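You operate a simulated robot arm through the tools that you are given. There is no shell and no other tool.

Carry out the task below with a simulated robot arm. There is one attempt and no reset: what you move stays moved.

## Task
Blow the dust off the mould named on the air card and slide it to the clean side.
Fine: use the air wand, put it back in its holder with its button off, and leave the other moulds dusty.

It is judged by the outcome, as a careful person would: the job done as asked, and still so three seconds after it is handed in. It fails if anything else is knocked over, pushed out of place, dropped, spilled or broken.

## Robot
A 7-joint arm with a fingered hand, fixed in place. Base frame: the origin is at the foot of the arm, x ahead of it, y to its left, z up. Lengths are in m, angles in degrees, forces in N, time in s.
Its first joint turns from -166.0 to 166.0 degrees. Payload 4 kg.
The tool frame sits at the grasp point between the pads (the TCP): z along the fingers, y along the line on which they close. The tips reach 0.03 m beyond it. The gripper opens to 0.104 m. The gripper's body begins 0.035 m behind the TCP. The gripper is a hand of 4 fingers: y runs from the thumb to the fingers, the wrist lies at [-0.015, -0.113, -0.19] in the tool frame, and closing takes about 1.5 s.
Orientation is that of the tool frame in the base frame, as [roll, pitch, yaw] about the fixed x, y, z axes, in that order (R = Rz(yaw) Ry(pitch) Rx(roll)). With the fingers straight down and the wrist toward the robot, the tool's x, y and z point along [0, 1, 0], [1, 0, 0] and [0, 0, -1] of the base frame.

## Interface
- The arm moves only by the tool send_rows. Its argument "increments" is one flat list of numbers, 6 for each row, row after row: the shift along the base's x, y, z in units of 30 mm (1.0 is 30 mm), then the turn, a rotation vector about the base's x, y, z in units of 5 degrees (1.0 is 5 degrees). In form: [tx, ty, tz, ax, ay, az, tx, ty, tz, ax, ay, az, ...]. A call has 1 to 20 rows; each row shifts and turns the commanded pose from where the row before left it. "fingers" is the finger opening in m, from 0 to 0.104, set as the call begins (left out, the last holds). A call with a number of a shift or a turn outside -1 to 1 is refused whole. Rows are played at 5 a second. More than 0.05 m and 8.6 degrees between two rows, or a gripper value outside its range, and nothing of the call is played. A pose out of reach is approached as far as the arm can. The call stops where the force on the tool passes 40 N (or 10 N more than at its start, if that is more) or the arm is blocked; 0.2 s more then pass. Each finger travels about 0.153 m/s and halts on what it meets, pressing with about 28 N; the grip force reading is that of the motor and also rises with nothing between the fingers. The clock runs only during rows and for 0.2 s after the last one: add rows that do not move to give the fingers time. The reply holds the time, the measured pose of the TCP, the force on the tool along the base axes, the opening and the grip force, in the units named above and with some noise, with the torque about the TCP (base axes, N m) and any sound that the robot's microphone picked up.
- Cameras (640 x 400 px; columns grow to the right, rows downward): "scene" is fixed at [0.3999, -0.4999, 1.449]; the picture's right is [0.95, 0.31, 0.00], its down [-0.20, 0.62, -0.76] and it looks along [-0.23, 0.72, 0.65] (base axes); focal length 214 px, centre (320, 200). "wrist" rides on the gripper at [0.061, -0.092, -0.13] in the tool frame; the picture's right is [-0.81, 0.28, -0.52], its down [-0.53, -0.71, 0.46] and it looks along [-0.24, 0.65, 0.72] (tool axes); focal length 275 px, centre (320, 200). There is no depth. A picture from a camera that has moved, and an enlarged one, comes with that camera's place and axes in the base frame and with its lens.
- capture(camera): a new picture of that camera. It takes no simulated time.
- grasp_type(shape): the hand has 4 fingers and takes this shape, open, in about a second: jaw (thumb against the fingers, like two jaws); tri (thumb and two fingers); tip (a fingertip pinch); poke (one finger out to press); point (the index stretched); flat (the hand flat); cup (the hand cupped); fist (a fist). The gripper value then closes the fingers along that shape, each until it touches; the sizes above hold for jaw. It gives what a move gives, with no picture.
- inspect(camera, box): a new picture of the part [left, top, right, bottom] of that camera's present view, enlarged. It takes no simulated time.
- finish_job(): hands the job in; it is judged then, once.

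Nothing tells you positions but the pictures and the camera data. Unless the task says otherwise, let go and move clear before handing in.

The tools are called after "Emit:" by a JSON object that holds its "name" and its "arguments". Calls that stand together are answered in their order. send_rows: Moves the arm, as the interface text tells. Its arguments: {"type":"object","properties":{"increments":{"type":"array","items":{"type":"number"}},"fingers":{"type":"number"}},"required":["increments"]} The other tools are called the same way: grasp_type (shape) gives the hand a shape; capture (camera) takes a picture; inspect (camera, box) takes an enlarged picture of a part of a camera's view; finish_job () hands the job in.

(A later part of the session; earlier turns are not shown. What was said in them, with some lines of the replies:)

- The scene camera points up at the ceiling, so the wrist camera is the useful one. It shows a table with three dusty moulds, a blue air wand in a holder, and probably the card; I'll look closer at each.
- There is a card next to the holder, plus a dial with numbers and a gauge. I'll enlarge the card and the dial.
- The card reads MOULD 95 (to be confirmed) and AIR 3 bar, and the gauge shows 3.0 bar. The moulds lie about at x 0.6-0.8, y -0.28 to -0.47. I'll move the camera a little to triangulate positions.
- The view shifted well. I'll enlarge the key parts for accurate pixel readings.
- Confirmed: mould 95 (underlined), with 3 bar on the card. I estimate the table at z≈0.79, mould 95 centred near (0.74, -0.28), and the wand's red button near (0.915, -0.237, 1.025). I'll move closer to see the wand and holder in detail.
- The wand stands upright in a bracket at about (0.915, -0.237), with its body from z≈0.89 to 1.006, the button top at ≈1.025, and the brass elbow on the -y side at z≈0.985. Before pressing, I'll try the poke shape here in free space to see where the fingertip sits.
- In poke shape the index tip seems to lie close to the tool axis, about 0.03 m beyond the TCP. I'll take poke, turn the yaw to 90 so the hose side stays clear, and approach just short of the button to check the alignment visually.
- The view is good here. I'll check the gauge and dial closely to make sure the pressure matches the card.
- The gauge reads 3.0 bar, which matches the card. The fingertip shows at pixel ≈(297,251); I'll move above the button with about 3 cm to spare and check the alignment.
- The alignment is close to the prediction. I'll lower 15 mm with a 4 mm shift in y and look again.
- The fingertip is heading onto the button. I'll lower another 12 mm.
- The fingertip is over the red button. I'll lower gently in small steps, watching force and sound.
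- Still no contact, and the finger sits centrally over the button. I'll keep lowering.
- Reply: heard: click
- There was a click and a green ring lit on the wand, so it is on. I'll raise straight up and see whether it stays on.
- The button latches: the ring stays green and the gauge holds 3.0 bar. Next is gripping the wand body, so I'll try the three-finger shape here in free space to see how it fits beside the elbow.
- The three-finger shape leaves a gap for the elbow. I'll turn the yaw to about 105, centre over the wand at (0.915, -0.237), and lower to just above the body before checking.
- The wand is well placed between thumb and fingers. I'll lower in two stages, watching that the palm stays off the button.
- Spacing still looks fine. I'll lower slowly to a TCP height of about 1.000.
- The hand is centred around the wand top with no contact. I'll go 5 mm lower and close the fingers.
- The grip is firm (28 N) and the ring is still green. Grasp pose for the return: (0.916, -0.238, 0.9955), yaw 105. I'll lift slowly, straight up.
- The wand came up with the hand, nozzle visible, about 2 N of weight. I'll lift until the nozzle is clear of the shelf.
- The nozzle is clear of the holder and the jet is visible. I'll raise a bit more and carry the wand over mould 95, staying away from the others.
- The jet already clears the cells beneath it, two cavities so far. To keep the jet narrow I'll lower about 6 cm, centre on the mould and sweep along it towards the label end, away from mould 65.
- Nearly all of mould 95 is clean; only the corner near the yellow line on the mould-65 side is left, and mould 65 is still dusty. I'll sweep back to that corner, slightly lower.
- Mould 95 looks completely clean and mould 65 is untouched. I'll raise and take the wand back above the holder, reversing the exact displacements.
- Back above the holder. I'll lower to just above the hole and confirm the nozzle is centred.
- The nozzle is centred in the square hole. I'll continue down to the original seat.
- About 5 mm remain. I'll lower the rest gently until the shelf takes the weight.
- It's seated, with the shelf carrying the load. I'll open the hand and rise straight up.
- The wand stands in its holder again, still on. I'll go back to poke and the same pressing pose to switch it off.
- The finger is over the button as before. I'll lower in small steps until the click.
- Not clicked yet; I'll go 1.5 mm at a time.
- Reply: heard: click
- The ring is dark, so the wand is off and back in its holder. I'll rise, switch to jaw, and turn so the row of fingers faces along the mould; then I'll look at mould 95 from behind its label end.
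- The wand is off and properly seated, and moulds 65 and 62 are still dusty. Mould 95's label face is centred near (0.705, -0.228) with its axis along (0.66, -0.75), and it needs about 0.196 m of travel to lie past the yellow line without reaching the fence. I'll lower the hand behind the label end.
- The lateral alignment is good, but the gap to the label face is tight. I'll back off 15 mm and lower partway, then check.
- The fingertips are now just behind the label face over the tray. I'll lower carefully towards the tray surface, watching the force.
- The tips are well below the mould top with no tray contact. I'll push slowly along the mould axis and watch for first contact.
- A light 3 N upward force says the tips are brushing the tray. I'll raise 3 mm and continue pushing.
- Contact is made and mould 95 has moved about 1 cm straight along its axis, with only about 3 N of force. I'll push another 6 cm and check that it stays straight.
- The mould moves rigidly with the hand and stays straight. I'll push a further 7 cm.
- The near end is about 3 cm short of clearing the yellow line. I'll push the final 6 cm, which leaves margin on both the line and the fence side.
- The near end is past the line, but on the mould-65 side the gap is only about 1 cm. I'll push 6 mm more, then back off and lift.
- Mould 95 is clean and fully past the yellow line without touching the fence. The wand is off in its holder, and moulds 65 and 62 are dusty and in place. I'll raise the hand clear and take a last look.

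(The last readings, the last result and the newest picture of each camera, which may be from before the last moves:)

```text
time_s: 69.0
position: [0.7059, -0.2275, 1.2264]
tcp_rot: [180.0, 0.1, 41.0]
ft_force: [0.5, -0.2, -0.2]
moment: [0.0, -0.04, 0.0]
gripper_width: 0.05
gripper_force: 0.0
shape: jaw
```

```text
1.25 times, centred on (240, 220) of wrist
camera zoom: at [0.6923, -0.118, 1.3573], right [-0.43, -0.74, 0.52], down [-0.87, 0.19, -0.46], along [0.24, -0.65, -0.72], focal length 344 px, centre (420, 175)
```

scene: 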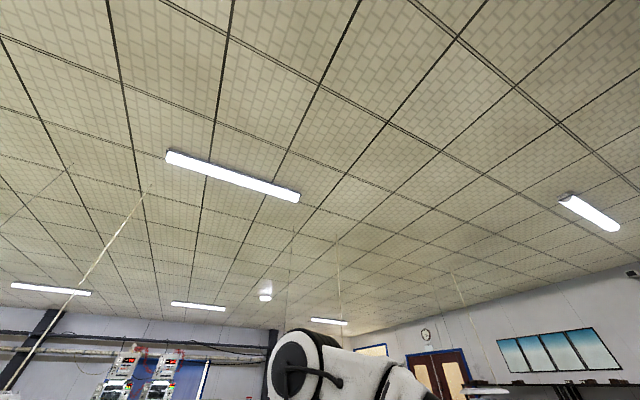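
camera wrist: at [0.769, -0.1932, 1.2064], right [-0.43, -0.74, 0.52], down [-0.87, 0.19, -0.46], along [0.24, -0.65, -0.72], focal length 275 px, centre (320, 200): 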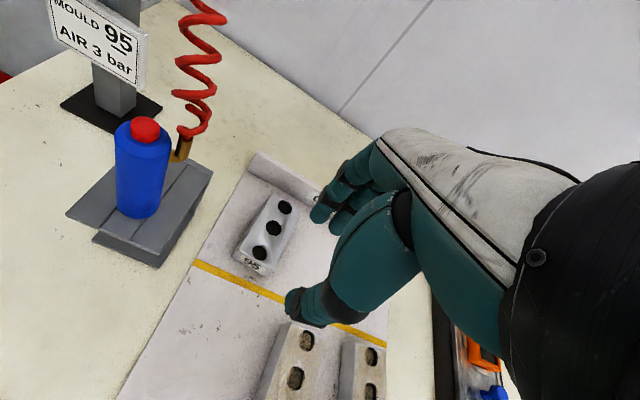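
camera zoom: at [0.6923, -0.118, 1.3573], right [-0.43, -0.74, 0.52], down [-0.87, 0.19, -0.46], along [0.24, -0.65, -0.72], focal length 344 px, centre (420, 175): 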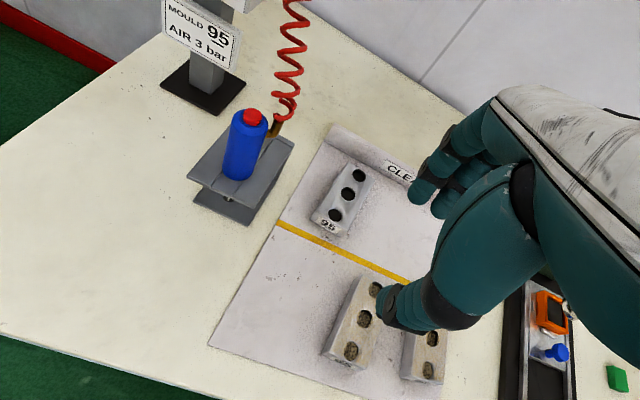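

The last picture shows mould 95 clean on the clean side and the other two moulds dusty and in place. The wand is seated with its button off, and the hand is clear, so I'm handing the job in.

Emit:
{"name": "finish_job", "arguments": {}}

```text
The job is handed in.
```

Mould 95, the one named on the air card, is blown clean and sits fully on the clean side, past the yellow line and short of the fence.

- **Wand:** it is back in its holder with its button off. The second press clicked and the green ring went dark.
- **Air pressure:** the gauge read 3.0 bar, matching the card, so I left the regulator alone.
- **Other moulds:** 65 and 62 are still dusty and did not move. In the last pictures the hand partly hid them, but every part I could see was dusty.
- **Knocks:** nothing was knocked over. The fingertips brushed the tray lightly (about 3 N) at the start of the push.

The hand was raised clear before I handed the job in; no verdict has come back.
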